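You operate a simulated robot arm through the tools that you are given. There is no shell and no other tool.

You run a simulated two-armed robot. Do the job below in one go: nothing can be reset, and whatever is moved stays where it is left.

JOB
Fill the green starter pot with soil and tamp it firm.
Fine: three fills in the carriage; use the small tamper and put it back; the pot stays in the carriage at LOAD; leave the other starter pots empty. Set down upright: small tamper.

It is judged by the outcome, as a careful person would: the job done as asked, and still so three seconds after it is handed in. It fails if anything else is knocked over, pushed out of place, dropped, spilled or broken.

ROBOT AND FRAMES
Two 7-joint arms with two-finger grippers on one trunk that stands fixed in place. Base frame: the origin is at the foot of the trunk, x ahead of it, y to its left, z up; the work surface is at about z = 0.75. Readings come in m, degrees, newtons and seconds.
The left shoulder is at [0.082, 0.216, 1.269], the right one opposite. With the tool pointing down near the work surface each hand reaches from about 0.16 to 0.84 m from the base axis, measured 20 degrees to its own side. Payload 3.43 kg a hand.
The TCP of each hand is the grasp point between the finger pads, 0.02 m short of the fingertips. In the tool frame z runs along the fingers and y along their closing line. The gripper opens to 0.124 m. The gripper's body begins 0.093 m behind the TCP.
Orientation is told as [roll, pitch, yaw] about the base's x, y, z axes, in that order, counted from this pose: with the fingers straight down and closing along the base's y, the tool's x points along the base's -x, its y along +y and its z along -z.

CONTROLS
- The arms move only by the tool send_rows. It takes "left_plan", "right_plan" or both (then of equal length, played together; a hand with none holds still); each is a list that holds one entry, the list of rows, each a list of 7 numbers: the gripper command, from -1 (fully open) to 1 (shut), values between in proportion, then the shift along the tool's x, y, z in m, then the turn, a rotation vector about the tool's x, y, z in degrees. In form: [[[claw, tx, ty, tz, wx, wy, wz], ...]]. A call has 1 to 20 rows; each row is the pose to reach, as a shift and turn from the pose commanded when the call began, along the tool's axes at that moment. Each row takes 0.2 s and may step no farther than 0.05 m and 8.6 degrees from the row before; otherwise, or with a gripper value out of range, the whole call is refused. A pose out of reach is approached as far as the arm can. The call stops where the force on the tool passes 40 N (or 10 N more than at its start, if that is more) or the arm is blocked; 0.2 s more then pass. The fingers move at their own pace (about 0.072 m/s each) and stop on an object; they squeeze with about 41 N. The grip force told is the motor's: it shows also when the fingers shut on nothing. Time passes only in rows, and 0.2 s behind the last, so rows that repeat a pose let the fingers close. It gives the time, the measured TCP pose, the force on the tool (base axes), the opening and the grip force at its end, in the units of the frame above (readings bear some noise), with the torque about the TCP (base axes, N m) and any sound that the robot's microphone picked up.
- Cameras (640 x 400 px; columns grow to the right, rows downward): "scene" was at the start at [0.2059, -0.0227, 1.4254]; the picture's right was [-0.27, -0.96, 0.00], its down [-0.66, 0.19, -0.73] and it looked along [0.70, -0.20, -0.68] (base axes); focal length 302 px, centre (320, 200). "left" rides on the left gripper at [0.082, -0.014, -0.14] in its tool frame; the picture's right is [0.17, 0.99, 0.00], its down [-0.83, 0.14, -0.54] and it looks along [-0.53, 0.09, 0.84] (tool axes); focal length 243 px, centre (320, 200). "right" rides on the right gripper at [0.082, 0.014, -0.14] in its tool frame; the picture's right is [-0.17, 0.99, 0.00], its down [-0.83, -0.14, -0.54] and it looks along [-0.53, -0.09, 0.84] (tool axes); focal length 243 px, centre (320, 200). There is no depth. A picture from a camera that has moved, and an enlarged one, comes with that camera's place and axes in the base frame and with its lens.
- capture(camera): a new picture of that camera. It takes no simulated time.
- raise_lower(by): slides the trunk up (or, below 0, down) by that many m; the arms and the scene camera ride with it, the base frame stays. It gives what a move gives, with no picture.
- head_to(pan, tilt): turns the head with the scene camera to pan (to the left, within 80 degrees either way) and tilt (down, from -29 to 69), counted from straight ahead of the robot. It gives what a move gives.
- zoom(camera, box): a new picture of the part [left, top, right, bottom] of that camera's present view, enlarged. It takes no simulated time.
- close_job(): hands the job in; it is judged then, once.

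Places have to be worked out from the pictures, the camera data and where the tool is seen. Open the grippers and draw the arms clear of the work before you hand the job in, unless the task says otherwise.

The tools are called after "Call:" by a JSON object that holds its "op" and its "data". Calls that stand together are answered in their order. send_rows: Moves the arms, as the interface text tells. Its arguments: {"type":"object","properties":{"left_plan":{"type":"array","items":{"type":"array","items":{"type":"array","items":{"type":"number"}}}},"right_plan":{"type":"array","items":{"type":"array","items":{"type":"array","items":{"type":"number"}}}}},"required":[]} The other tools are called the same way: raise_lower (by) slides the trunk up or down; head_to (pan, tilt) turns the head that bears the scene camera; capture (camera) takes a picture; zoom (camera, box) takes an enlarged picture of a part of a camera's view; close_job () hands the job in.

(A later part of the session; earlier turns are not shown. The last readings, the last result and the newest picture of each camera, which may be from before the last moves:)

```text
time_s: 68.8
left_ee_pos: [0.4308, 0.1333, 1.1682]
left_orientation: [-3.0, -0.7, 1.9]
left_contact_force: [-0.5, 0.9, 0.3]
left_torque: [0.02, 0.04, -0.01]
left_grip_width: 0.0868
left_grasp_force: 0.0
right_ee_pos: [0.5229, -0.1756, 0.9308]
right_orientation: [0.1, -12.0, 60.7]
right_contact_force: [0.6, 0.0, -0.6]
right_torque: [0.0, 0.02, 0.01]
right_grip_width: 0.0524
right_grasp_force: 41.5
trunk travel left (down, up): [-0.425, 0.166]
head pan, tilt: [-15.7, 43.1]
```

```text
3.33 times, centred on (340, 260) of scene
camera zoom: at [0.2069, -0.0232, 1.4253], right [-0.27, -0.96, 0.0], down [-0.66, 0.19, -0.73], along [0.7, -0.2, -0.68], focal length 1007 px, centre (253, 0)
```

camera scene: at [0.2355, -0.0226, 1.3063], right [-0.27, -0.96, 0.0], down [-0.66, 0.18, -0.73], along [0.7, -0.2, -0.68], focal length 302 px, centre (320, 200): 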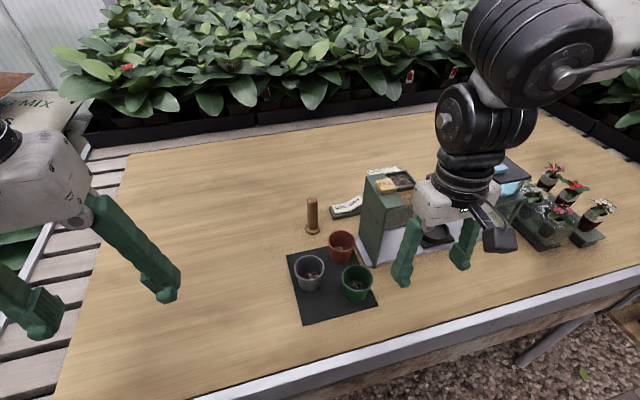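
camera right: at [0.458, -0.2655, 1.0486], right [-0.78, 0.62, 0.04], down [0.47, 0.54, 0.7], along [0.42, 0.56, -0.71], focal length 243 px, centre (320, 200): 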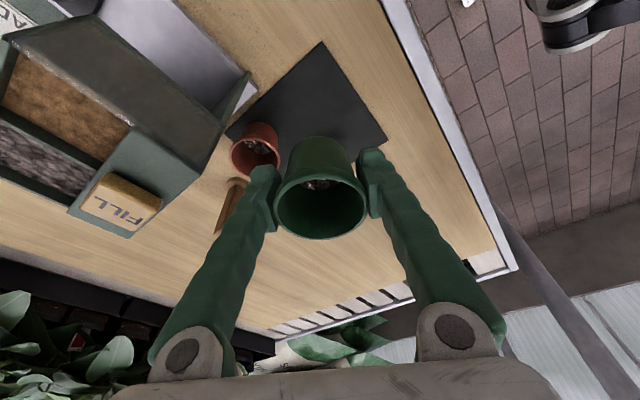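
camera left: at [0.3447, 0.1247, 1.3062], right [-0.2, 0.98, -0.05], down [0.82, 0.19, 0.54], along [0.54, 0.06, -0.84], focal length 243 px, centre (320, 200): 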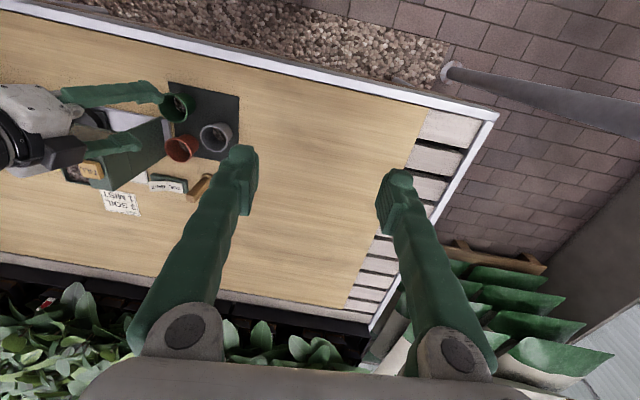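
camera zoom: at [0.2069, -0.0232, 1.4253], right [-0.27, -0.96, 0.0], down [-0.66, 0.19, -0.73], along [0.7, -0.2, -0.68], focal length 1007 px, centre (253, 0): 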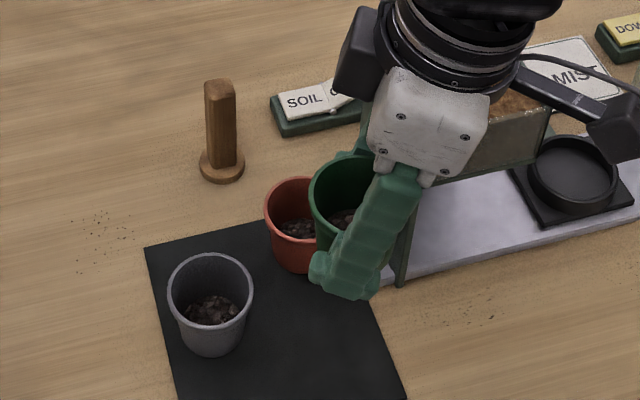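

The pot is held upright. Now back off in -x, then swing toward y≈-0.32 while rotating about the vertical to yaw 0 (keeping the pot upright).

Call:
{"op": "send_rows", "data": {"right_plan": [[[1, 0.0102, 0.0262, -0.0226, 0, 0, 0], [1, 0.035, 0.0382, -0.0484, 0, 0, 0], [1, 0.0483, 0.0303, -0.0538, 1.59, 0, 7.43], [1, 0.0617, 0.0223, -0.0592, 3.18, 0, 14.85], [1, 0.075, 0.0144, -0.0646, 4.76, 0, 22.28], [1, 0.0883, 0.0064, -0.0701, 6.35, 0, 29.7], [1, 0.1017, -0.0016, -0.0755, 7.94, 0, 37.13], [1, 0.115, -0.0095, -0.0809, 9.53, 0, 44.55], [1, 0.1283, -0.0175, -0.0863, 11.1, 0, 51.98], [1, 0.1416, -0.0254, -0.0917, 12.7, 0, 59.4], [1, 0.1416, -0.0254, -0.0917, 12.7, 0, 59.4]]]}}

Call:
{"op": "capture", "data": {"camera": "right"}}

Call:
{"op": "capture", "data": {"camera": "scene"}}

```text
time_s: 71.2
left_ee_pos: [0.4313, 0.1334, 1.1679]
left_orientation: [-3.0, -1.0, 1.8]
left_contact_force: [0.8, 0.6, 0.6]
left_torque: [0.02, -0.04, -0.04]
left_grip_width: 0.0868
left_grasp_force: 0.0
right_ee_pos: [0.4683, -0.3262, 0.9904]
right_orientation: [0.0, -12.0, -0.1]
right_contact_force: [0.2, -1.0, 0.0]
right_torque: [0.02, 0.01, 0.01]
right_grip_width: 0.0523
right_grasp_force: 41.0
trunk travel left (down, up): [-0.425, 0.166]
head pan, tilt: [-15.7, 43.1]
```

```text
taken
camera right: at [0.359, -0.3125, 1.109], right [0.16, 0.99, 0.03], down [0.7, -0.14, 0.7], along [0.7, -0.09, -0.71], focal length 243 px, centre (320, 200)
```

right: 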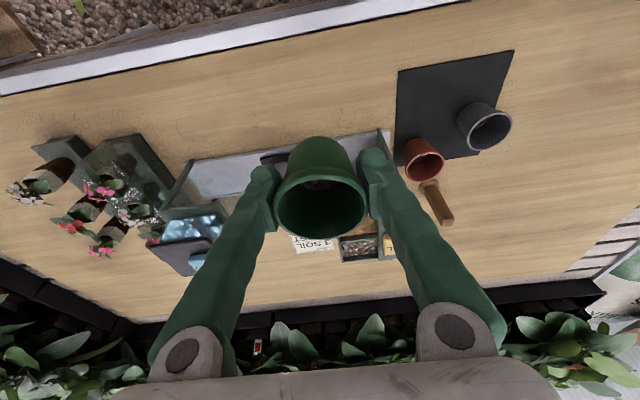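

```text
taken
camera scene: at [0.2062, -0.0225, 1.4254], right [-0.27, -0.96, 0.0], down [-0.66, 0.18, -0.73], along [0.7, -0.2, -0.68], focal length 302 px, centre (320, 200)
```

scene: 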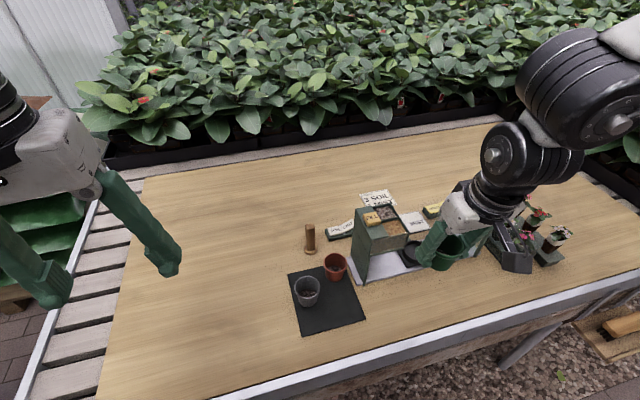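

Now over the carriage ring at (0.607,-0.401), staying above the hopper top.

Call:
{"op": "send_rows", "data": {"right_plan": [[[1, -0.034, -0.0187, 0.0072, 0, 0, 0], [1, -0.0679, -0.0374, 0.0144, 0, 0, 0], [1, -0.1018, -0.0561, 0.0216, 0, 0, 0], [1, -0.1357, -0.0748, 0.0288, 0, 0, 0], [1, -0.1357, -0.0748, 0.0288, 0, 0, 0]]]}}

Call:
{"op": "capture", "data": {"camera": "right"}}

Call:
{"op": "zoom", "data": {"camera": "scene", "box": [340, 170, 520, 300]}}

Call:
{"op": "zoom", "data": {"camera": "left", "box": [0, 60, 200, 200]}}

```text
time_s: 72.5
left_ee_pos: [0.4296, 0.1326, 1.1677]
left_orientation: [-3.0, -0.9, 1.9]
left_contact_force: [0.3, 1.1, -0.5]
left_torque: [0.02, 0.02, 0.02]
left_grip_width: 0.0869
left_grasp_force: 0.0
right_ee_pos: [0.607, -0.3983, 0.9908]
right_orientation: [0.0, -12.0, 0.0]
right_contact_force: [0.3, -0.2, 0.5]
right_torque: [-0.02, -0.01, -0.02]
right_grip_width: 0.0523
right_grasp_force: 41.4
trunk travel left (down, up): [-0.425, 0.166]
head pan, tilt: [-15.7, 43.1]
```

```text
taken
camera right: at [0.4988, -0.3863, 1.1096], right [0.16, 0.99, 0.03], down [0.7, -0.14, 0.7], along [0.7, -0.09, -0.71], focal length 243 px, centre (320, 200)
```

right: 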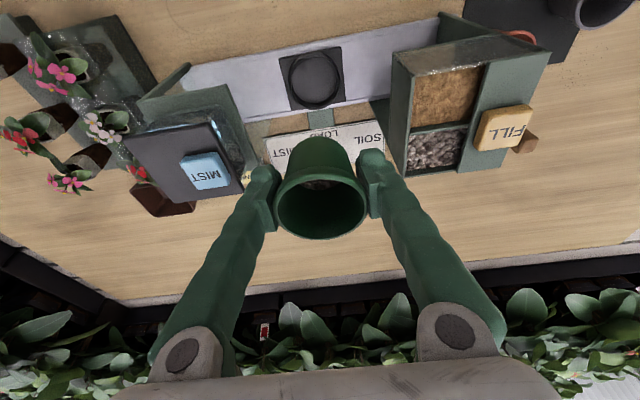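

```text
3.08 times, centred on (430, 235) of scene
camera zoom: at [0.2052, -0.0224, 1.4256], right [-0.27, -0.96, 0.0], down [-0.66, 0.18, -0.73], along [0.7, -0.2, -0.68], focal length 929 px, centre (-18, 92)
```

zoom: 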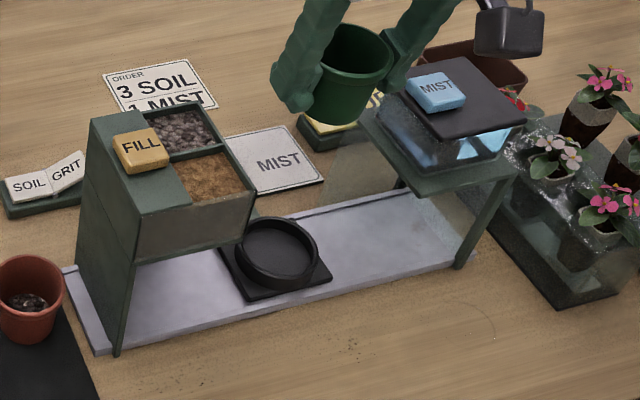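

```text
2.86 times, centred on (100, 130) of left
camera zoom: at [0.3447, 0.1249, 1.3061], right [-0.2, 0.98, -0.06], down [0.82, 0.19, 0.54], along [0.54, 0.06, -0.84], focal length 693 px, centre (949, 400)
```

zoom: 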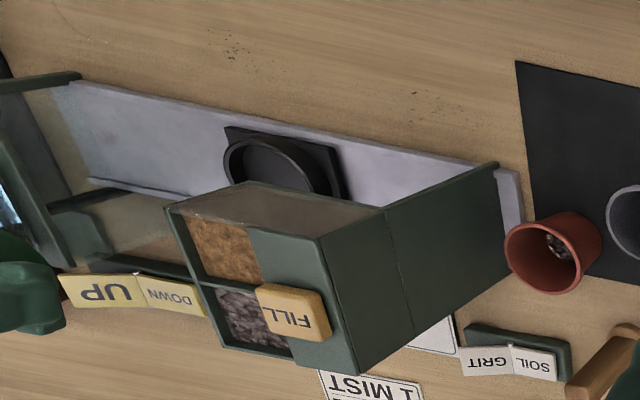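

The ring is at (0.608,-0.400) from this view, directly under the pot. Descending between hopper and mister to TCP z≈0.85, then checking.

Call:
{"op": "send_rows", "data": {"right_plan": [[[1, 0.006, -0.0017, 0.035, 0, 0, 0], [1, 0.013, -0.0017, 0.07, 0, 0, 0], [1, 0.0208, -0.0017, 0.105, 0, 0, 0], [1, 0.028, -0.0017, 0.1369, 0, 0, 0], [1, 0.028, -0.0017, 0.1369, 0, 0, 0]]]}}

Call:
{"op": "capture", "data": {"camera": "right"}}

Call:
{"op": "zoom", "data": {"camera": "scene", "box": [340, 170, 520, 300]}}

Call:
{"op": "zoom", "data": {"camera": "left", "box": [0, 60, 200, 200]}}

```text
time_s: 73.7
left_ee_pos: [0.4295, 0.1332, 1.167]
left_orientation: [-3.1, -0.9, 1.9]
left_contact_force: [0.1, 0.1, -0.6]
left_torque: [0.0, -0.03, -0.03]
left_grip_width: 0.0867
left_grasp_force: 0.0
right_ee_pos: [0.6079, -0.4016, 0.8511]
right_orientation: [0.0, -12.1, 0.1]
right_contact_force: [-0.1, 0.5, -0.7]
right_torque: [-0.01, -0.01, 0.02]
right_grip_width: 0.0525
right_grasp_force: 41.4
trunk travel left (down, up): [-0.425, 0.166]
head pan, tilt: [-15.7, 43.1]
```

```text
taken
camera right: at [0.4985, -0.3886, 0.9695], right [0.16, 0.99, 0.03], down [0.7, -0.14, 0.7], along [0.7, -0.09, -0.71], focal length 243 px, centre (320, 200)
```

right: 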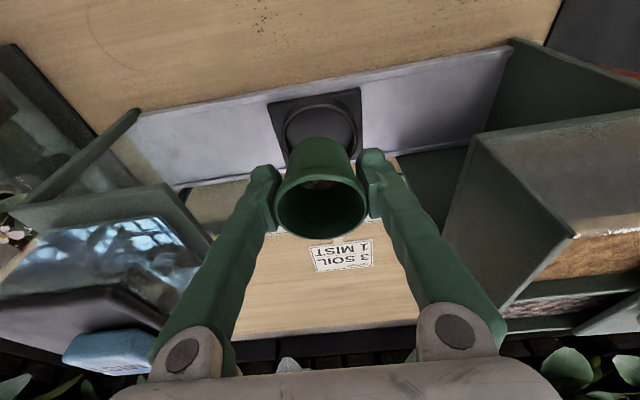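

```text
3.08 times, centred on (430, 235) of scene
camera zoom: at [0.2053, -0.0222, 1.4256], right [-0.27, -0.96, 0.0], down [-0.66, 0.18, -0.73], along [0.7, -0.2, -0.68], focal length 929 px, centre (-18, 92)
```

zoom: 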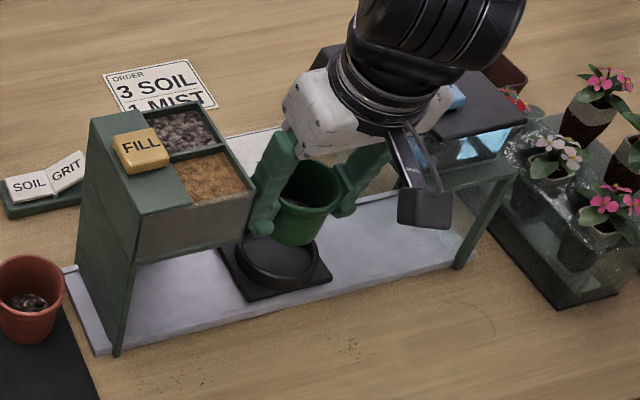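

```text
2.86 times, centred on (100, 130) of left
camera zoom: at [0.3447, 0.125, 1.3061], right [-0.2, 0.98, -0.06], down [0.82, 0.19, 0.54], along [0.54, 0.06, -0.84], focal length 693 px, centre (949, 400)
```

zoom: 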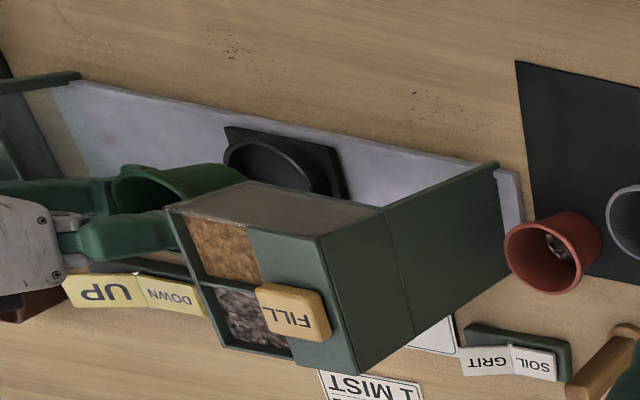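

Zooming from the hand camera to check pot vs ring alignment before the final descent.

Call:
{"op": "zoom", "data": {"camera": "right", "box": [250, 70, 390, 240]}}

Call:
{"op": "zoom", "data": {"camera": "scene", "box": [390, 205, 470, 265]}}

```text
2.35 times, centred on (320, 155) of right
camera zoom: at [0.4985, -0.3886, 0.9695], right [0.16, 0.99, 0.03], down [0.7, -0.14, 0.7], along [0.7, -0.09, -0.71], focal length 571 px, centre (320, 306)
```

zoom: 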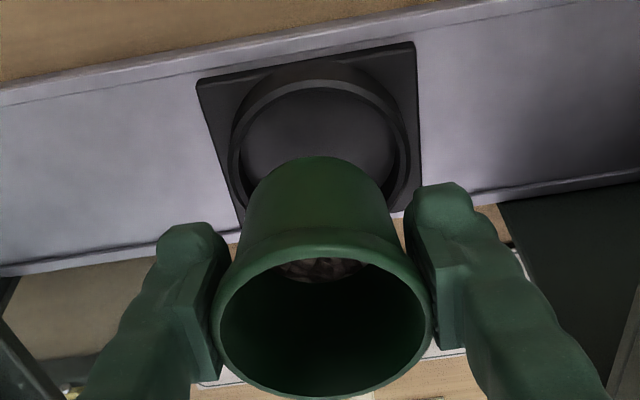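

```text
6.67 times, centred on (430, 235) of scene
camera zoom: at [0.2053, -0.0222, 1.4256], right [-0.27, -0.96, 0.0], down [-0.66, 0.18, -0.73], along [0.7, -0.2, -0.68], focal length 2013 px, centre (-413, -33)
```

zoom: 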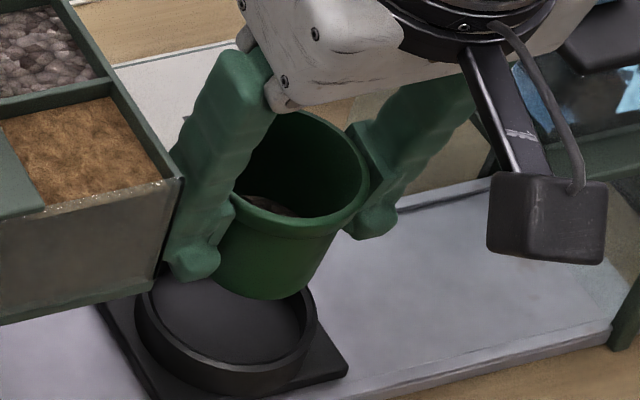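

Pot and ring are aligned within a couple of millimetres. Lowering to just above the ring floor.

Call:
{"op": "send_rows", "data": {"right_plan": [[[1, 0.004, 0.001, 0.0147, 0, 0, 0], [1, 0.007, 0.001, 0.0293, 0, 0, 0], [1, 0.0097, 0.001, 0.0411, 0, 0, 0], [1, 0.0097, 0.001, 0.0411, 0, 0, 0]]]}}

Call:
{"op": "zoom", "data": {"camera": "scene", "box": [390, 205, 470, 265]}}

Call:
{"op": "zoom", "data": {"camera": "right", "box": [250, 70, 390, 240]}}

```text
time_s: 74.7
left_ee_pos: [0.4292, 0.1347, 1.1674]
left_orientation: [-3.1, -0.9, 1.9]
left_contact_force: [-0.3, -0.7, 0.2]
left_torque: [0.01, 0.01, 0.01]
left_grip_width: 0.087
left_grasp_force: 0.1
right_ee_pos: [0.6071, -0.4017, 0.8094]
right_orientation: [0.0, -12.2, -0.1]
right_contact_force: [-0.5, 0.2, 6.5]
right_torque: [0.01, 0.0, -0.04]
right_grip_width: 0.0522
right_grasp_force: 40.8
trunk travel left (down, up): [-0.425, 0.166]
head pan, tilt: [-15.7, 43.1]
```

```text
6.67 times, centred on (430, 235) of scene
camera zoom: at [0.2054, -0.0222, 1.4256], right [-0.27, -0.96, 0.0], down [-0.66, 0.18, -0.73], along [0.7, -0.2, -0.68], focal length 2013 px, centre (-413, -33)
```

zoom: 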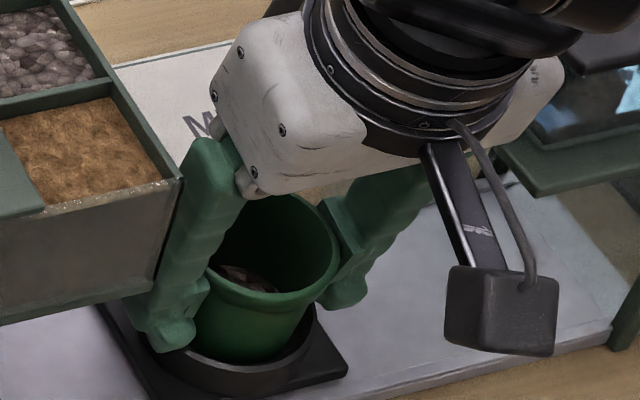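

```text
2.35 times, centred on (320, 155) of right
camera zoom: at [0.4976, -0.3879, 0.9276], right [0.16, 0.99, 0.04], down [0.7, -0.14, 0.7], along [0.7, -0.09, -0.71], focal length 571 px, centre (320, 306)
```

zoom: 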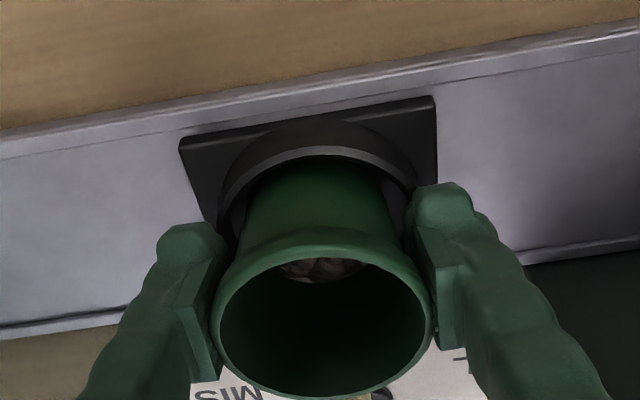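

The pot has touched the ring floor (6.5 N). Releasing gently, then rising straight up.

Call:
{"op": "send_rows", "data": {"right_plan": [[[0.1, 0, 0, 0, 0, 0, 0], [-0.2, 0, 0, 0, 0, 0, 0], [-0.23, 0, 0, 0, 0, 0, 0], [-0.23, 0, 0, 0, 0, 0, 0]]]}}

Call:
{"op": "zoom", "data": {"camera": "right", "box": [200, 70, 440, 240]}}

```text
time_s: 75.7
left_ee_pos: [0.4318, 0.1325, 1.1678]
left_orientation: [-3.0, -0.9, 1.9]
left_contact_force: [-0.5, -0.2, 0.4]
left_torque: [0.05, -0.02, -0.02]
left_grip_width: 0.0865
left_grasp_force: 0.0
right_ee_pos: [0.606, -0.4015, 0.808]
right_orientation: [0.0, -11.9, 0.1]
right_contact_force: [-0.1, 0.0, 0.0]
right_torque: [0.0, -0.01, 0.0]
right_grip_width: 0.0763
right_grasp_force: 0.1
trunk travel left (down, up): [-0.425, 0.166]
head pan, tilt: [-15.7, 43.1]
```

```text
2.35 times, centred on (320, 155) of right
camera zoom: at [0.4975, -0.3884, 0.9271], right [0.16, 0.99, 0.03], down [0.7, -0.14, 0.7], along [0.7, -0.09, -0.71], focal length 571 px, centre (320, 306)
```

zoom: 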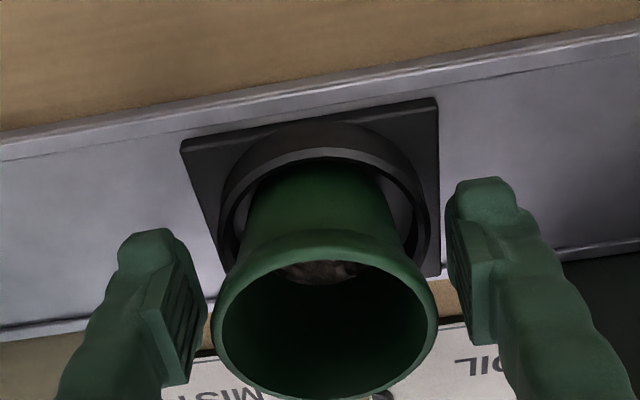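

Released cleanly. Rising straight up 18 cm.

Call:
{"op": "send_rows", "data": {"right_plan": [[[-0.23, -0.0042, 0, -0.0196, 0, 0, 0], [-0.23, -0.0125, 0, -0.0587, 0, 0, 0], [-0.23, -0.0208, 0, -0.0978, 0, 0, 0], [-0.23, -0.029, 0, -0.137, 0, 0, 0], [-0.23, -0.0374, 0, -0.176, 0, 0, 0], [-0.23, -0.0374, 0, -0.176, 0, 0, 0]]]}}

Call:
{"op": "capture", "data": {"camera": "right"}}

Call:
{"op": "zoom", "data": {"camera": "scene", "box": [340, 170, 520, 300]}}

```text
time_s: 77.0
left_ee_pos: [0.4316, 0.1327, 1.1675]
left_orientation: [-3.0, -0.8, 1.9]
left_contact_force: [0.1, 0.1, -0.1]
left_torque: [0.03, 0.01, 0.01]
left_grip_width: 0.0868
left_grasp_force: 0.0
right_ee_pos: [0.6068, -0.4028, 0.9878]
right_orientation: [0.1, -11.9, 0.0]
right_contact_force: [0.6, -0.5, 1.1]
right_torque: [0.03, 0.0, -0.04]
right_grip_width: 0.0762
right_grasp_force: 0.1
trunk travel left (down, up): [-0.425, 0.166]
head pan, tilt: [-15.7, 43.1]
```

```text
taken
camera right: at [0.4987, -0.3887, 1.1068], right [0.16, 0.99, 0.03], down [0.7, -0.14, 0.7], along [0.69, -0.09, -0.71], focal length 243 px, centre (320, 200)
```

right: 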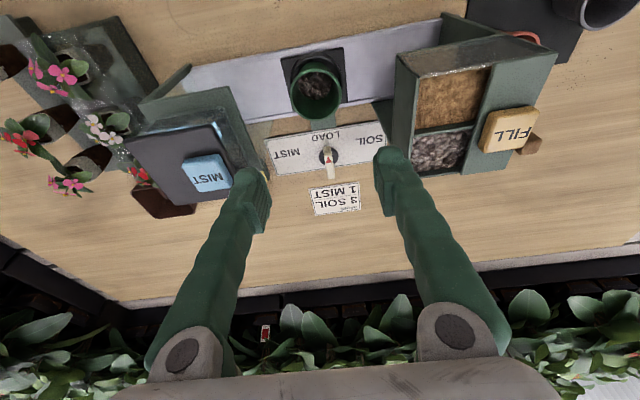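

```text
3.08 times, centred on (430, 235) of scene
camera zoom: at [0.2067, -0.0231, 1.4253], right [-0.27, -0.96, 0.0], down [-0.66, 0.19, -0.73], along [0.7, -0.2, -0.68], focal length 929 px, centre (-18, 92)
```

zoom: 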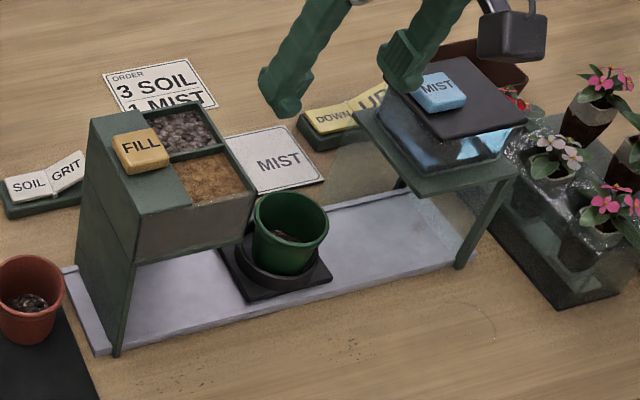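

The pot is seated upright in the carriage. Now I'll study the knob closely from here.

Call:
{"op": "zoom", "data": {"camera": "right", "box": [255, 110, 405, 220]}}

```text
3.64 times, centred on (330, 165) of right
camera zoom: at [0.4987, -0.3887, 1.1068], right [0.16, 0.99, 0.03], down [0.7, -0.14, 0.7], along [0.69, -0.09, -0.71], focal length 882 px, centre (284, 327)
```

zoom: 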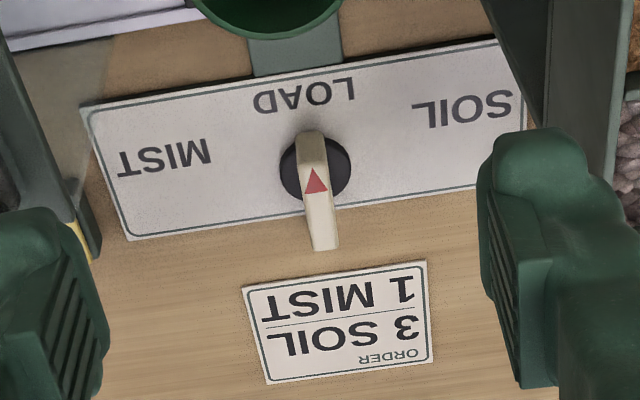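

Lever spans x≈0.701–0.760 about an axis at (0.731,-0.401), top at z≈0.79, pointing to LOAD. I'll hover over it with the tool vertical and test how much clockwise yaw is available.

Call:
{"op": "send_rows", "data": {"right_plan": [[[0.2, -0.0284, 0, 0.01, 0, 3, 0], [0.2, -0.0567, 0.001, 0.02, 0, 6, 0], [0.2, -0.085, 0.0015, 0.035, 0, 9, 0], [0.2, -0.1134, 0.0015, 0.05, 0, 12, 0], [0.2, -0.1134, 0.0015, 0.05, 0, 12, 0]]]}}

Call:
{"op": "capture", "data": {"camera": "right"}}

Call:
{"op": "capture", "data": {"camera": "scene"}}

```text
time_s: 78.2
left_ee_pos: [0.4284, 0.1331, 1.1689]
left_orientation: [-3.1, -0.8, 1.8]
left_contact_force: [0.2, -0.2, 0.6]
left_torque: [0.0, -0.02, -0.03]
left_grip_width: 0.0868
left_grasp_force: 0.1
right_ee_pos: [0.6881, -0.409, 0.9622]
right_orientation: [0.1, -0.2, 0.0]
right_contact_force: [-1.2, 0.3, -1.3]
right_torque: [0.0, 0.01, -0.01]
right_grip_width: 0.0497
right_grasp_force: 0.0
right hand out of reach, approached as far as the arm can: row 4, 5
trunk travel left (down, up): [-0.425, 0.166]
head pan, tilt: [-15.7, 43.1]
```

```text
taken
camera right: at [0.6068, -0.3955, 1.1005], right [0.17, 0.99, 0.0], down [0.83, -0.14, 0.54], along [0.54, -0.09, -0.84], focal length 243 px, centre (320, 200)
```

right: 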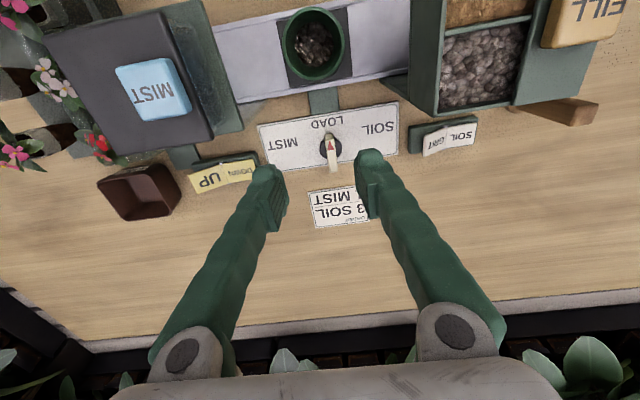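

```text
taken
camera scene: at [0.2043, -0.0214, 1.4258], right [-0.27, -0.96, 0.0], down [-0.66, 0.18, -0.73], along [0.7, -0.2, -0.68], focal length 302 px, centre (320, 200)
```

scene: 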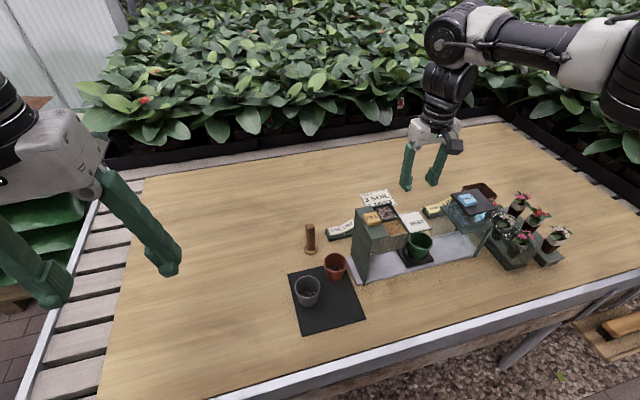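

A fully vertical tool can't reach x=0.73 here, so gripping and twisting isn't practical. Pushing the lever's far end with closed fingertips, tool tilted forward, keeps the hand clear of hopper and mister; I'll test reach at pitch -20° hovering past the lever.

Call:
{"op": "send_rows", "data": {"right_plan": [[[0.6, 0, 0.005, 0, 0, -5, 0], [1, -0.01, 0.01, 0, 0, -10, 0], [1, -0.025, 0.02, 0, 0, -15, 0], [1, -0.04, 0.03, 0.01, 0, -20, 0], [1, -0.057, 0.036, 0.02, 0, -20, 0], [1, -0.057, 0.036, 0.03, 0, -20, 0], [1, -0.057, 0.036, 0.03, 0, -20, 0]]]}}

```text
time_s: 79.8
left_ee_pos: [0.4307, 0.1333, 1.1674]
left_orientation: [-3.0, -0.8, 1.9]
left_contact_force: [-0.3, 0.0, -0.1]
left_torque: [0.0, 0.02, -0.01]
left_grip_width: 0.0869
left_grasp_force: 0.0
right_ee_pos: [0.7474, -0.3728, 0.9308]
right_orientation: [0.0, -19.9, 0.1]
right_contact_force: [-0.1, 0.1, 0.1]
right_torque: [0.02, 0.0, 0.0]
right_grip_width: 0.0
right_grasp_force: 33.9
trunk travel left (down, up): [-0.425, 0.166]
head pan, tilt: [-15.7, 43.1]
```

Pitch -20° reaches. Let me look from the hand camera for lever vs fingertip.

Call:
{"op": "capture", "data": {"camera": "right"}}

Call:
{"op": "zoom", "data": {"camera": "right", "box": [230, 60, 430, 220]}}

Call:
{"op": "capture", "data": {"camera": "scene"}}

```text
taken
camera right: at [0.6233, -0.3604, 1.033], right [0.16, 0.99, 0.06], down [0.6, -0.14, 0.79], along [0.79, -0.09, -0.61], focal length 243 px, centre (320, 200)
```

right: 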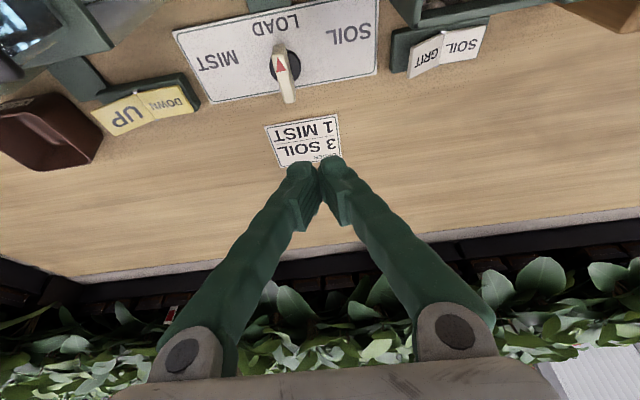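

```text
2.50 times, centred on (330, 140) of right
camera zoom: at [0.6233, -0.3604, 1.033], right [0.16, 0.99, 0.06], down [0.6, -0.14, 0.79], along [0.79, -0.09, -0.61], focal length 606 px, centre (295, 350)
```

zoom: 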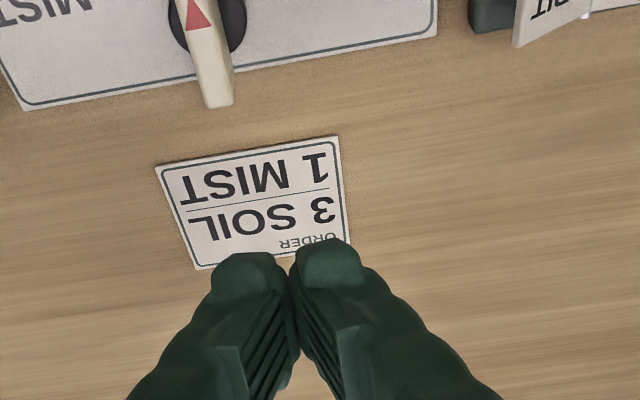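

```text
taken
camera scene: at [0.2058, -0.0225, 1.4255], right [-0.27, -0.96, 0.0], down [-0.66, 0.18, -0.73], along [0.7, -0.2, -0.68], focal length 302 px, centre (320, 200)
```

scene: 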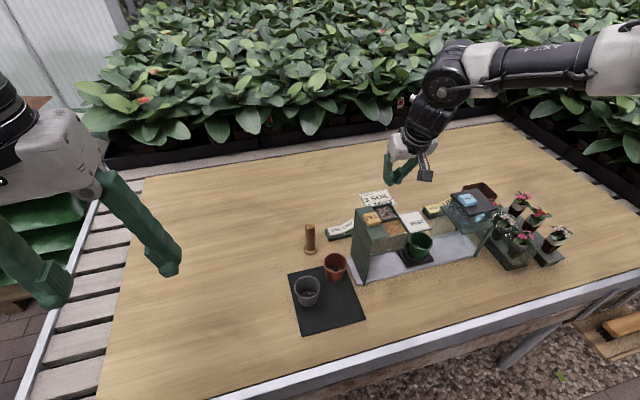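

Geometry confirmed: the lever's far end is near (0.756,-0.401), top z≈0.795. I'll descend closed fingertips beside its far end on the +y side (1 cm gap).

Call:
{"op": "send_rows", "data": {"right_plan": [[[1, 0.012, -0.001, 0.031, 0, 0, 0], [1, 0.024, -0.001, 0.062, 0, 0, 0], [1, 0.036, -0.001, 0.093, 0, 0, 0], [1, 0.0473, -0.001, 0.1212, 0, 0, 0], [1, 0.0473, -0.001, 0.1212, 0, 0, 0]]]}}

Call:
{"op": "capture", "data": {"camera": "right"}}

Call:
{"op": "zoom", "data": {"camera": "scene", "box": [340, 170, 520, 300]}}

```text
time_s: 81.0
left_ee_pos: [0.43, 0.1334, 1.1671]
left_orientation: [-3.1, -0.8, 1.9]
left_contact_force: [0.7, -0.2, 0.4]
left_torque: [-0.01, 0.0, -0.02]
left_grip_width: 0.0867
left_grasp_force: 0.1
right_ee_pos: [0.7447, -0.3745, 0.7989]
right_orientation: [0.0, -20.1, 0.0]
right_contact_force: [-0.3, -0.7, 0.0]
right_torque: [0.01, 0.02, 0.02]
right_grip_width: 0.0001
right_grasp_force: 34.8
trunk travel left (down, up): [-0.425, 0.166]
head pan, tilt: [-15.7, 43.1]
```

```text
taken
camera right: at [0.6199, -0.3618, 0.9026], right [0.16, 0.99, 0.06], down [0.6, -0.14, 0.79], along [0.79, -0.09, -0.61], focal length 243 px, centre (320, 200)
```

right: 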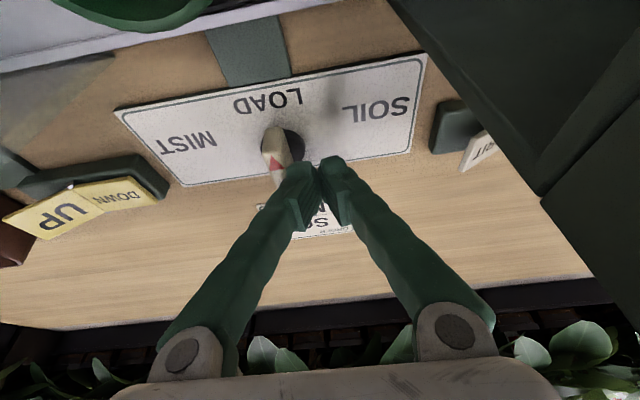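

```text
3.08 times, centred on (430, 235) of scene
camera zoom: at [0.2055, -0.0221, 1.4256], right [-0.27, -0.96, 0.0], down [-0.66, 0.18, -0.73], along [0.7, -0.2, -0.68], focal length 929 px, centre (-18, 92)
```

zoom: 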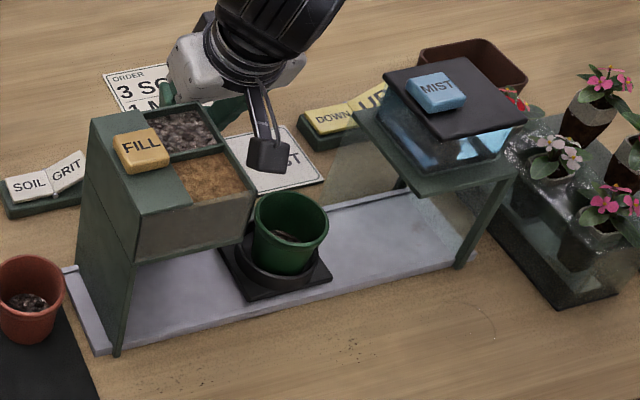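

Fingertips are beside the lever. Pushing the far end gently toward -y along its arc (~30° first).

Call:
{"op": "send_rows", "data": {"right_plan": [[[1, 0, -0.006, 0, 0, 0, 0], [1, -0.001, -0.01, 0.0004, 0, 0, 0], [1, -0.004, -0.0135, 0.0014, 0, 0, 0], [1, -0.0075, -0.017, 0.0027, 0, 0, 0], [1, -0.0075, -0.017, 0.0027, 0, 0, 0]]]}}

Call:
{"op": "capture", "data": {"camera": "right"}}

Call:
{"op": "zoom", "data": {"camera": "scene", "box": [340, 170, 520, 300]}}

```text
time_s: 82.0
left_ee_pos: [0.4309, 0.1328, 1.1676]
left_orientation: [-3.0, -0.9, 1.8]
left_contact_force: [0.0, -0.3, -0.1]
left_torque: [0.04, -0.01, 0.0]
left_grip_width: 0.0866
left_grasp_force: 0.0
right_ee_pos: [0.7474, -0.3761, 0.8007]
right_orientation: [1.1, -19.9, 0.5]
right_contact_force: [-4.3, 8.8, 8.7]
right_torque: [-0.05, 0.14, -0.17]
right_grip_width: 0.0002
right_grasp_force: 34.3
trunk travel left (down, up): [-0.425, 0.166]
head pan, tilt: [-15.7, 43.1]
stopped in row 4 (right hand): the force on the tool passed its limit at 42 N (the readings are from after the stop); the commanded pose is now the measured one
```

```text
taken
camera right: at [0.6243, -0.3685, 0.9042], right [0.14, 0.99, 0.07], down [0.6, -0.14, 0.79], along [0.79, -0.07, -0.61], focal length 243 px, centre (320, 200)
```

right: 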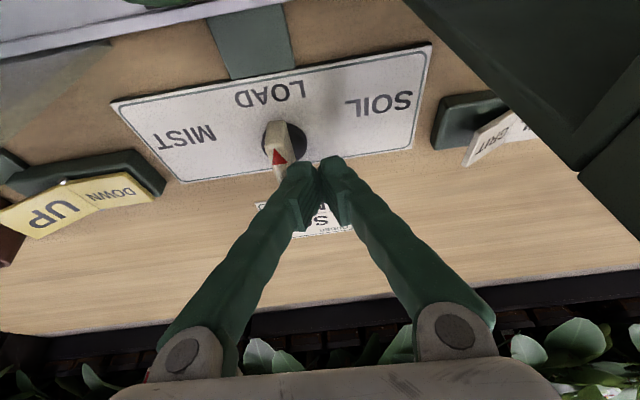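

```text
3.08 times, centred on (430, 235) of scene
camera zoom: at [0.2058, -0.0234, 1.4256], right [-0.27, -0.96, 0.0], down [-0.66, 0.19, -0.73], along [0.7, -0.2, -0.68], focal length 929 px, centre (-18, 92)
```

zoom: 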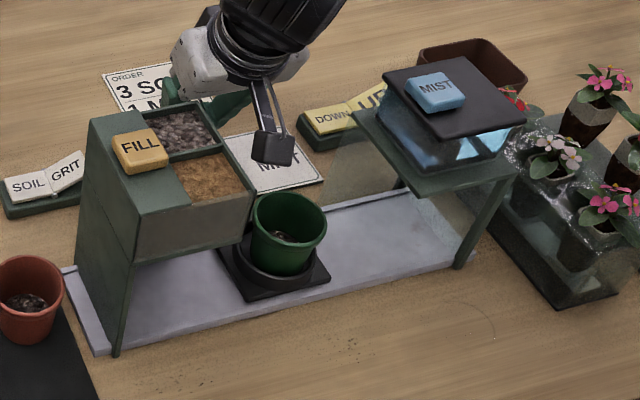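

The push met >40 N with little lever motion. Zooming in to see the contact.

Call:
{"op": "zoom", "data": {"camera": "right", "box": [230, 90, 390, 220]}}

```text
3.08 times, centred on (310, 155) of right
camera zoom: at [0.6243, -0.3685, 0.9042], right [0.14, 0.99, 0.07], down [0.6, -0.14, 0.79], along [0.79, -0.07, -0.61], focal length 746 px, centre (351, 338)
```

zoom: 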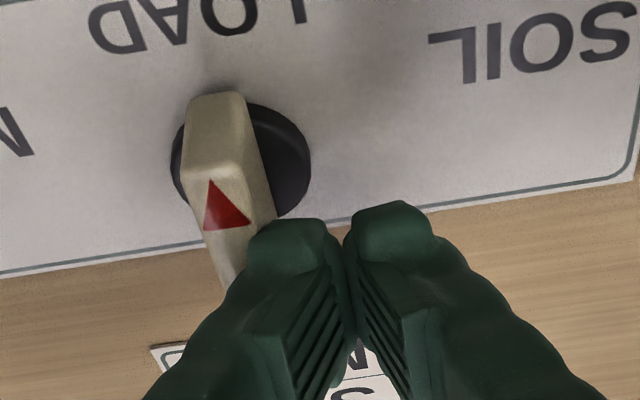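

The fingertips were contacting too close to the knob's axis. I'll back off, move out so the contact lands ~2 cm from the axis, and push again in small steps.

Call:
{"op": "send_rows", "data": {"right_plan": [[[1, 0, 0.009, 0, 1.1, 0, 0.5], [1, -0.0118, 0.009, 0.0043, 1.1, 0, 0.5], [1, -0.0118, 0.004, 0.0043, 1.1, 0, 0.5], [1, -0.0118, -0.001, 0.0043, 1.1, 0, 0.5], [1, -0.0118, -0.006, 0.0043, 1.1, 0, 0.5], [1, -0.0118, -0.01, 0.0043, 1.1, 0, 0.5]]]}}

Call:
{"op": "zoom", "data": {"camera": "right", "box": [230, 90, 390, 220]}}

Call:
{"op": "zoom", "data": {"camera": "scene", "box": [340, 170, 520, 300]}}

```text
time_s: 83.4
left_ee_pos: [0.4299, 0.1345, 1.1671]
left_orientation: [-3.0, -0.9, 2.0]
left_contact_force: [-0.7, -0.1, -0.3]
left_torque: [0.02, 0.02, 0.01]
left_grip_width: 0.0867
left_grasp_force: 0.1
right_ee_pos: [0.7626, -0.3898, 0.8017]
right_orientation: [-0.2, -20.0, 0.0]
right_contact_force: [2.5, 17.2, 6.6]
right_torque: [0.08, -0.03, -0.13]
right_grip_width: 0.0
right_grasp_force: 34.3
right hand out of reach, approached as far as the arm can: row 2, 3
trunk travel left (down, up): [-0.425, 0.166]
head pan, tilt: [-15.7, 43.1]
```

```text
3.08 times, centred on (310, 155) of right
camera zoom: at [0.6377, -0.3747, 0.9048], right [0.16, 0.99, 0.05], down [0.6, -0.14, 0.79], along [0.79, -0.09, -0.61], focal length 746 px, centre (351, 338)
```

zoom: 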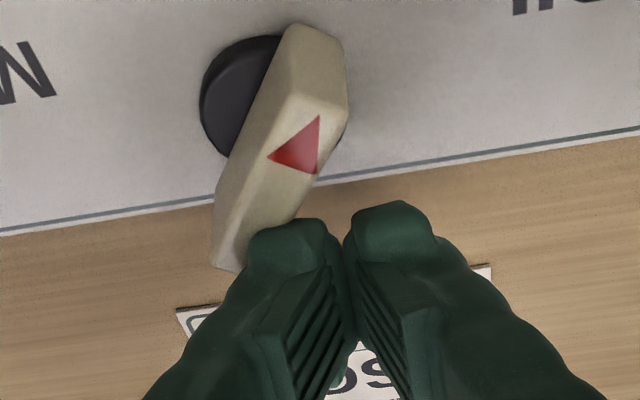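

```text
3.08 times, centred on (430, 235) of scene
camera zoom: at [0.2056, -0.02, 1.4256], right [-0.27, -0.96, 0.0], down [-0.66, 0.18, -0.73], along [0.7, -0.2, -0.68], focal length 929 px, centre (-18, 92)
```

zoom: 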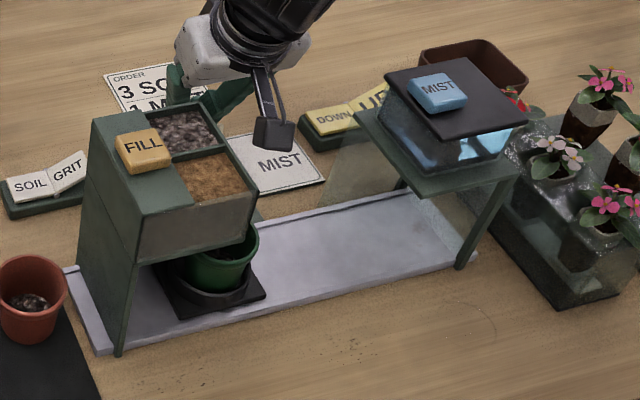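

The carriage is moving with the knob: about 33° turned and ~6 cm travelled toward the hopper. Continuing to turn along the arc.

Call:
{"op": "send_rows", "data": {"right_plan": [[[1, 0, -0.004, 0, 0, 0, 0], [1, 0.001, -0.008, -0.0004, 0, 0, 0], [1, 0.003, -0.012, -0.0011, 0, 0, 0], [1, 0.003, -0.012, -0.0011, 0, 0, 0]]]}}

Call:
{"op": "zoom", "data": {"camera": "right", "box": [230, 90, 390, 220]}}

Call:
{"op": "zoom", "data": {"camera": "scene", "box": [340, 170, 520, 300]}}

```text
time_s: 84.4
left_ee_pos: [0.4321, 0.1355, 1.1661]
left_orientation: [-3.3, -0.7, 1.9]
left_contact_force: [0.0, 1.4, -0.1]
left_torque: [-0.01, -0.01, -0.02]
left_grip_width: 0.0867
left_grasp_force: 0.1
right_ee_pos: [0.7604, -0.3968, 0.8004]
right_orientation: [0.1, -20.1, 0.2]
right_contact_force: [18.4, 26.9, -1.0]
right_torque: [0.26, -0.3, -0.11]
right_grip_width: 0.0
right_grasp_force: 34.2
trunk travel left (down, up): [-0.425, 0.166]
head pan, tilt: [-15.7, 43.1]
```

```text
3.08 times, centred on (310, 155) of right
camera zoom: at [0.6369, -0.3843, 0.9034], right [0.15, 0.99, 0.06], down [0.6, -0.14, 0.79], along [0.79, -0.09, -0.61], focal length 746 px, centre (351, 338)
```

zoom: 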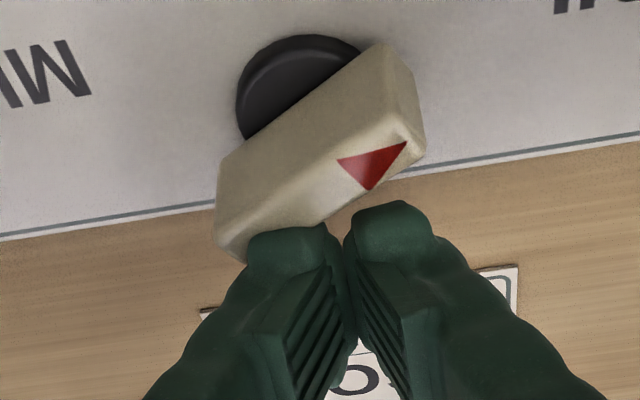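

```text
3.08 times, centred on (430, 235) of scene
camera zoom: at [0.2082, -0.0198, 1.4252], right [-0.27, -0.96, 0.0], down [-0.66, 0.18, -0.73], along [0.7, -0.2, -0.68], focal length 929 px, centre (-18, 92)
```

zoom: 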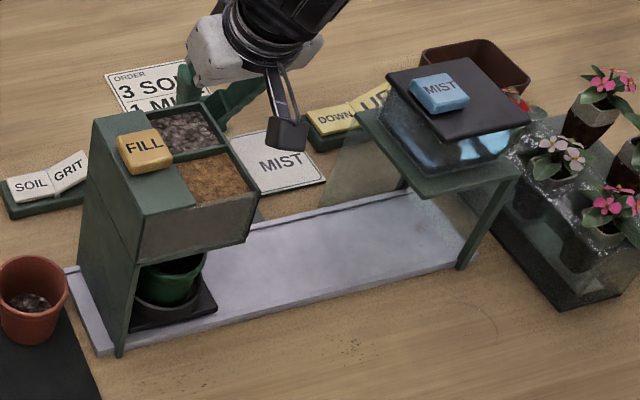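

About 55–60° now, and the carriage has moved ~10.5 cm to sit under the hopper; reaction is rising to ~33 N, maybe at the SOIL stop. A small further push along the lever's normal will tell.

Call:
{"op": "send_rows", "data": {"right_plan": [[[1, 0.0015, -0.001, -0.0006, 0, 0, 0], [1, 0.003, -0.002, -0.0011, 0, 0, 0], [1, 0.0045, -0.003, -0.0016, 0, 0, 0]]]}}

Call:
{"op": "zoom", "data": {"camera": "right", "box": [230, 90, 390, 220]}}

Call:
{"op": "zoom", "data": {"camera": "scene", "box": [340, 170, 520, 300]}}

```text
time_s: 85.1
left_ee_pos: [0.4309, 0.1298, 1.1674]
left_orientation: [-3.0, -0.8, 1.9]
left_contact_force: [-0.4, -0.5, 0.4]
left_torque: [0.01, -0.05, 0.01]
left_grip_width: 0.087
left_grasp_force: 0.1
right_ee_pos: [0.7612, -0.397, 0.803]
right_orientation: [0.7, -20.8, 0.1]
right_contact_force: [14.5, 7.3, -6.3]
right_torque: [0.18, -0.24, 0.06]
right_grip_width: 0.0
right_grasp_force: 34.2
trunk travel left (down, up): [-0.425, 0.166]
head pan, tilt: [-15.7, 43.1]
stopped in row 3 (right hand): the force on the tool passed its limit at 44 N (the readings are from after the stop); the commanded pose is now the measured one
```

```text
3.08 times, centred on (310, 155) of right
camera zoom: at [0.6355, -0.3852, 0.9039], right [0.15, 0.99, 0.07], down [0.59, -0.15, 0.8], along [0.8, -0.08, -0.6], focal length 746 px, centre (351, 338)
```

zoom: 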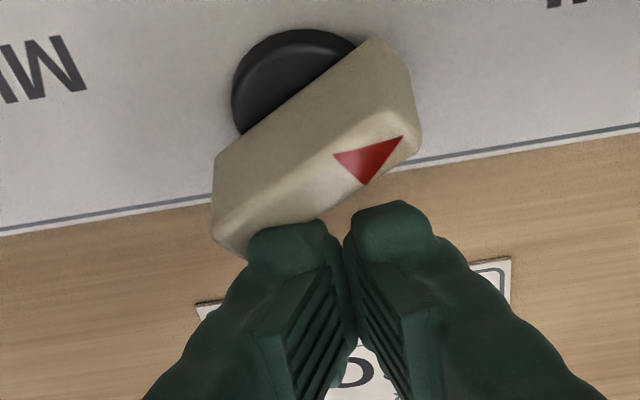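

```text
3.08 times, centred on (430, 235) of scene
camera zoom: at [0.2068, -0.0241, 1.4252], right [-0.27, -0.96, 0.0], down [-0.66, 0.19, -0.73], along [0.7, -0.2, -0.68], focal length 929 px, centre (-18, 92)
```

zoom: 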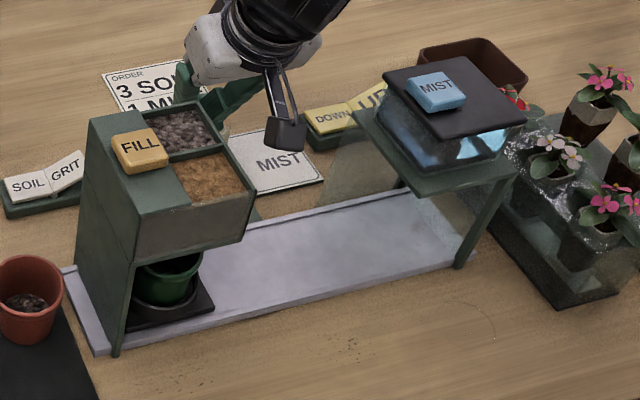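

The knob is at its stop and the pot sits under the hopper (carriage moved ~11 cm). Backing the fingertips off (+y) and rising.

Call:
{"op": "send_rows", "data": {"right_plan": [[[1, 0, 0.008, 0, 0, 0, 0], [1, 0, 0.016, 0, 0, 0, 0], [1, -0.0137, 0.016, -0.0376, 0, 0, 0], [1, -0.0274, 0.016, -0.0752, 0, 0, 0], [1, -0.041, 0.016, -0.1128, 0, 0, 0], [1, -0.0547, 0.016, -0.1504, 0, 0, 0], [1, -0.0547, 0.016, -0.1504, 0, 0, 0]]]}}

Call:
{"op": "capture", "data": {"camera": "right"}}

Call:
{"op": "zoom", "data": {"camera": "scene", "box": [340, 170, 520, 300]}}

Call:
{"op": "zoom", "data": {"camera": "left", "box": [0, 60, 200, 200]}}

```text
time_s: 86.7
left_ee_pos: [0.4301, 0.1331, 1.1671]
left_orientation: [-3.0, -0.8, 2.0]
left_contact_force: [0.9, 0.6, 1.0]
left_torque: [-0.01, 0.04, -0.02]
left_grip_width: 0.0867
left_grasp_force: 0.1
right_ee_pos: [0.7573, -0.383, 0.9641]
right_orientation: [0.4, -20.4, 0.0]
right_contact_force: [-0.1, -0.1, -0.7]
right_torque: [0.0, 0.0, 0.02]
right_grip_width: 0.0
right_grasp_force: 34.9
trunk travel left (down, up): [-0.425, 0.166]
head pan, tilt: [-15.7, 43.1]
```

```text
taken
camera right: at [0.6321, -0.3707, 1.065], right [0.15, 0.99, 0.06], down [0.59, -0.14, 0.79], along [0.79, -0.08, -0.6], focal length 243 px, centre (320, 200)
```

right: 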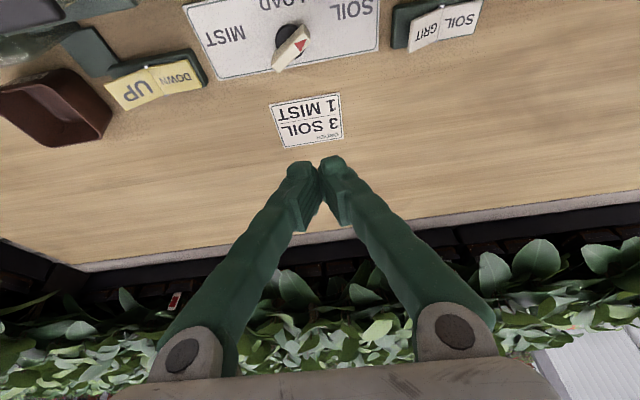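

```text
3.08 times, centred on (430, 235) of scene
camera zoom: at [0.2067, -0.0233, 1.4253], right [-0.27, -0.96, 0.0], down [-0.66, 0.19, -0.73], along [0.7, -0.2, -0.68], focal length 929 px, centre (-18, 92)
```

zoom: 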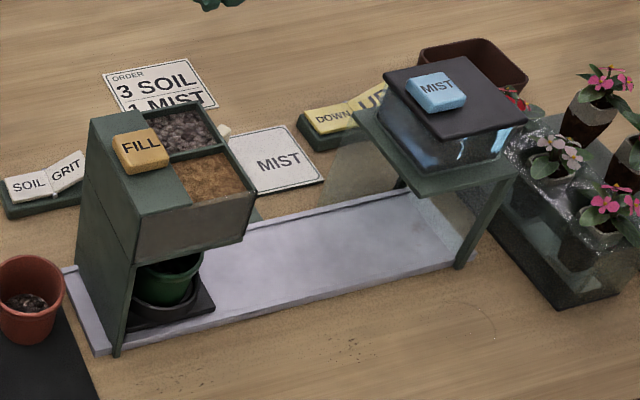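

```text
2.86 times, centred on (100, 130) of left
camera zoom: at [0.346, 0.124, 1.3058], right [-0.2, 0.98, -0.05], down [0.82, 0.19, 0.54], along [0.54, 0.06, -0.84], focal length 693 px, centre (949, 400)
```

zoom: 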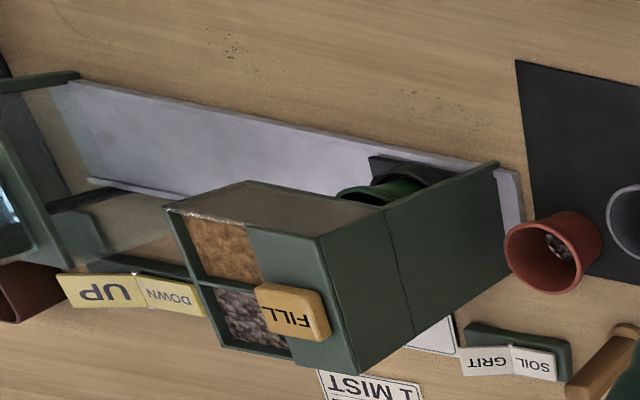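

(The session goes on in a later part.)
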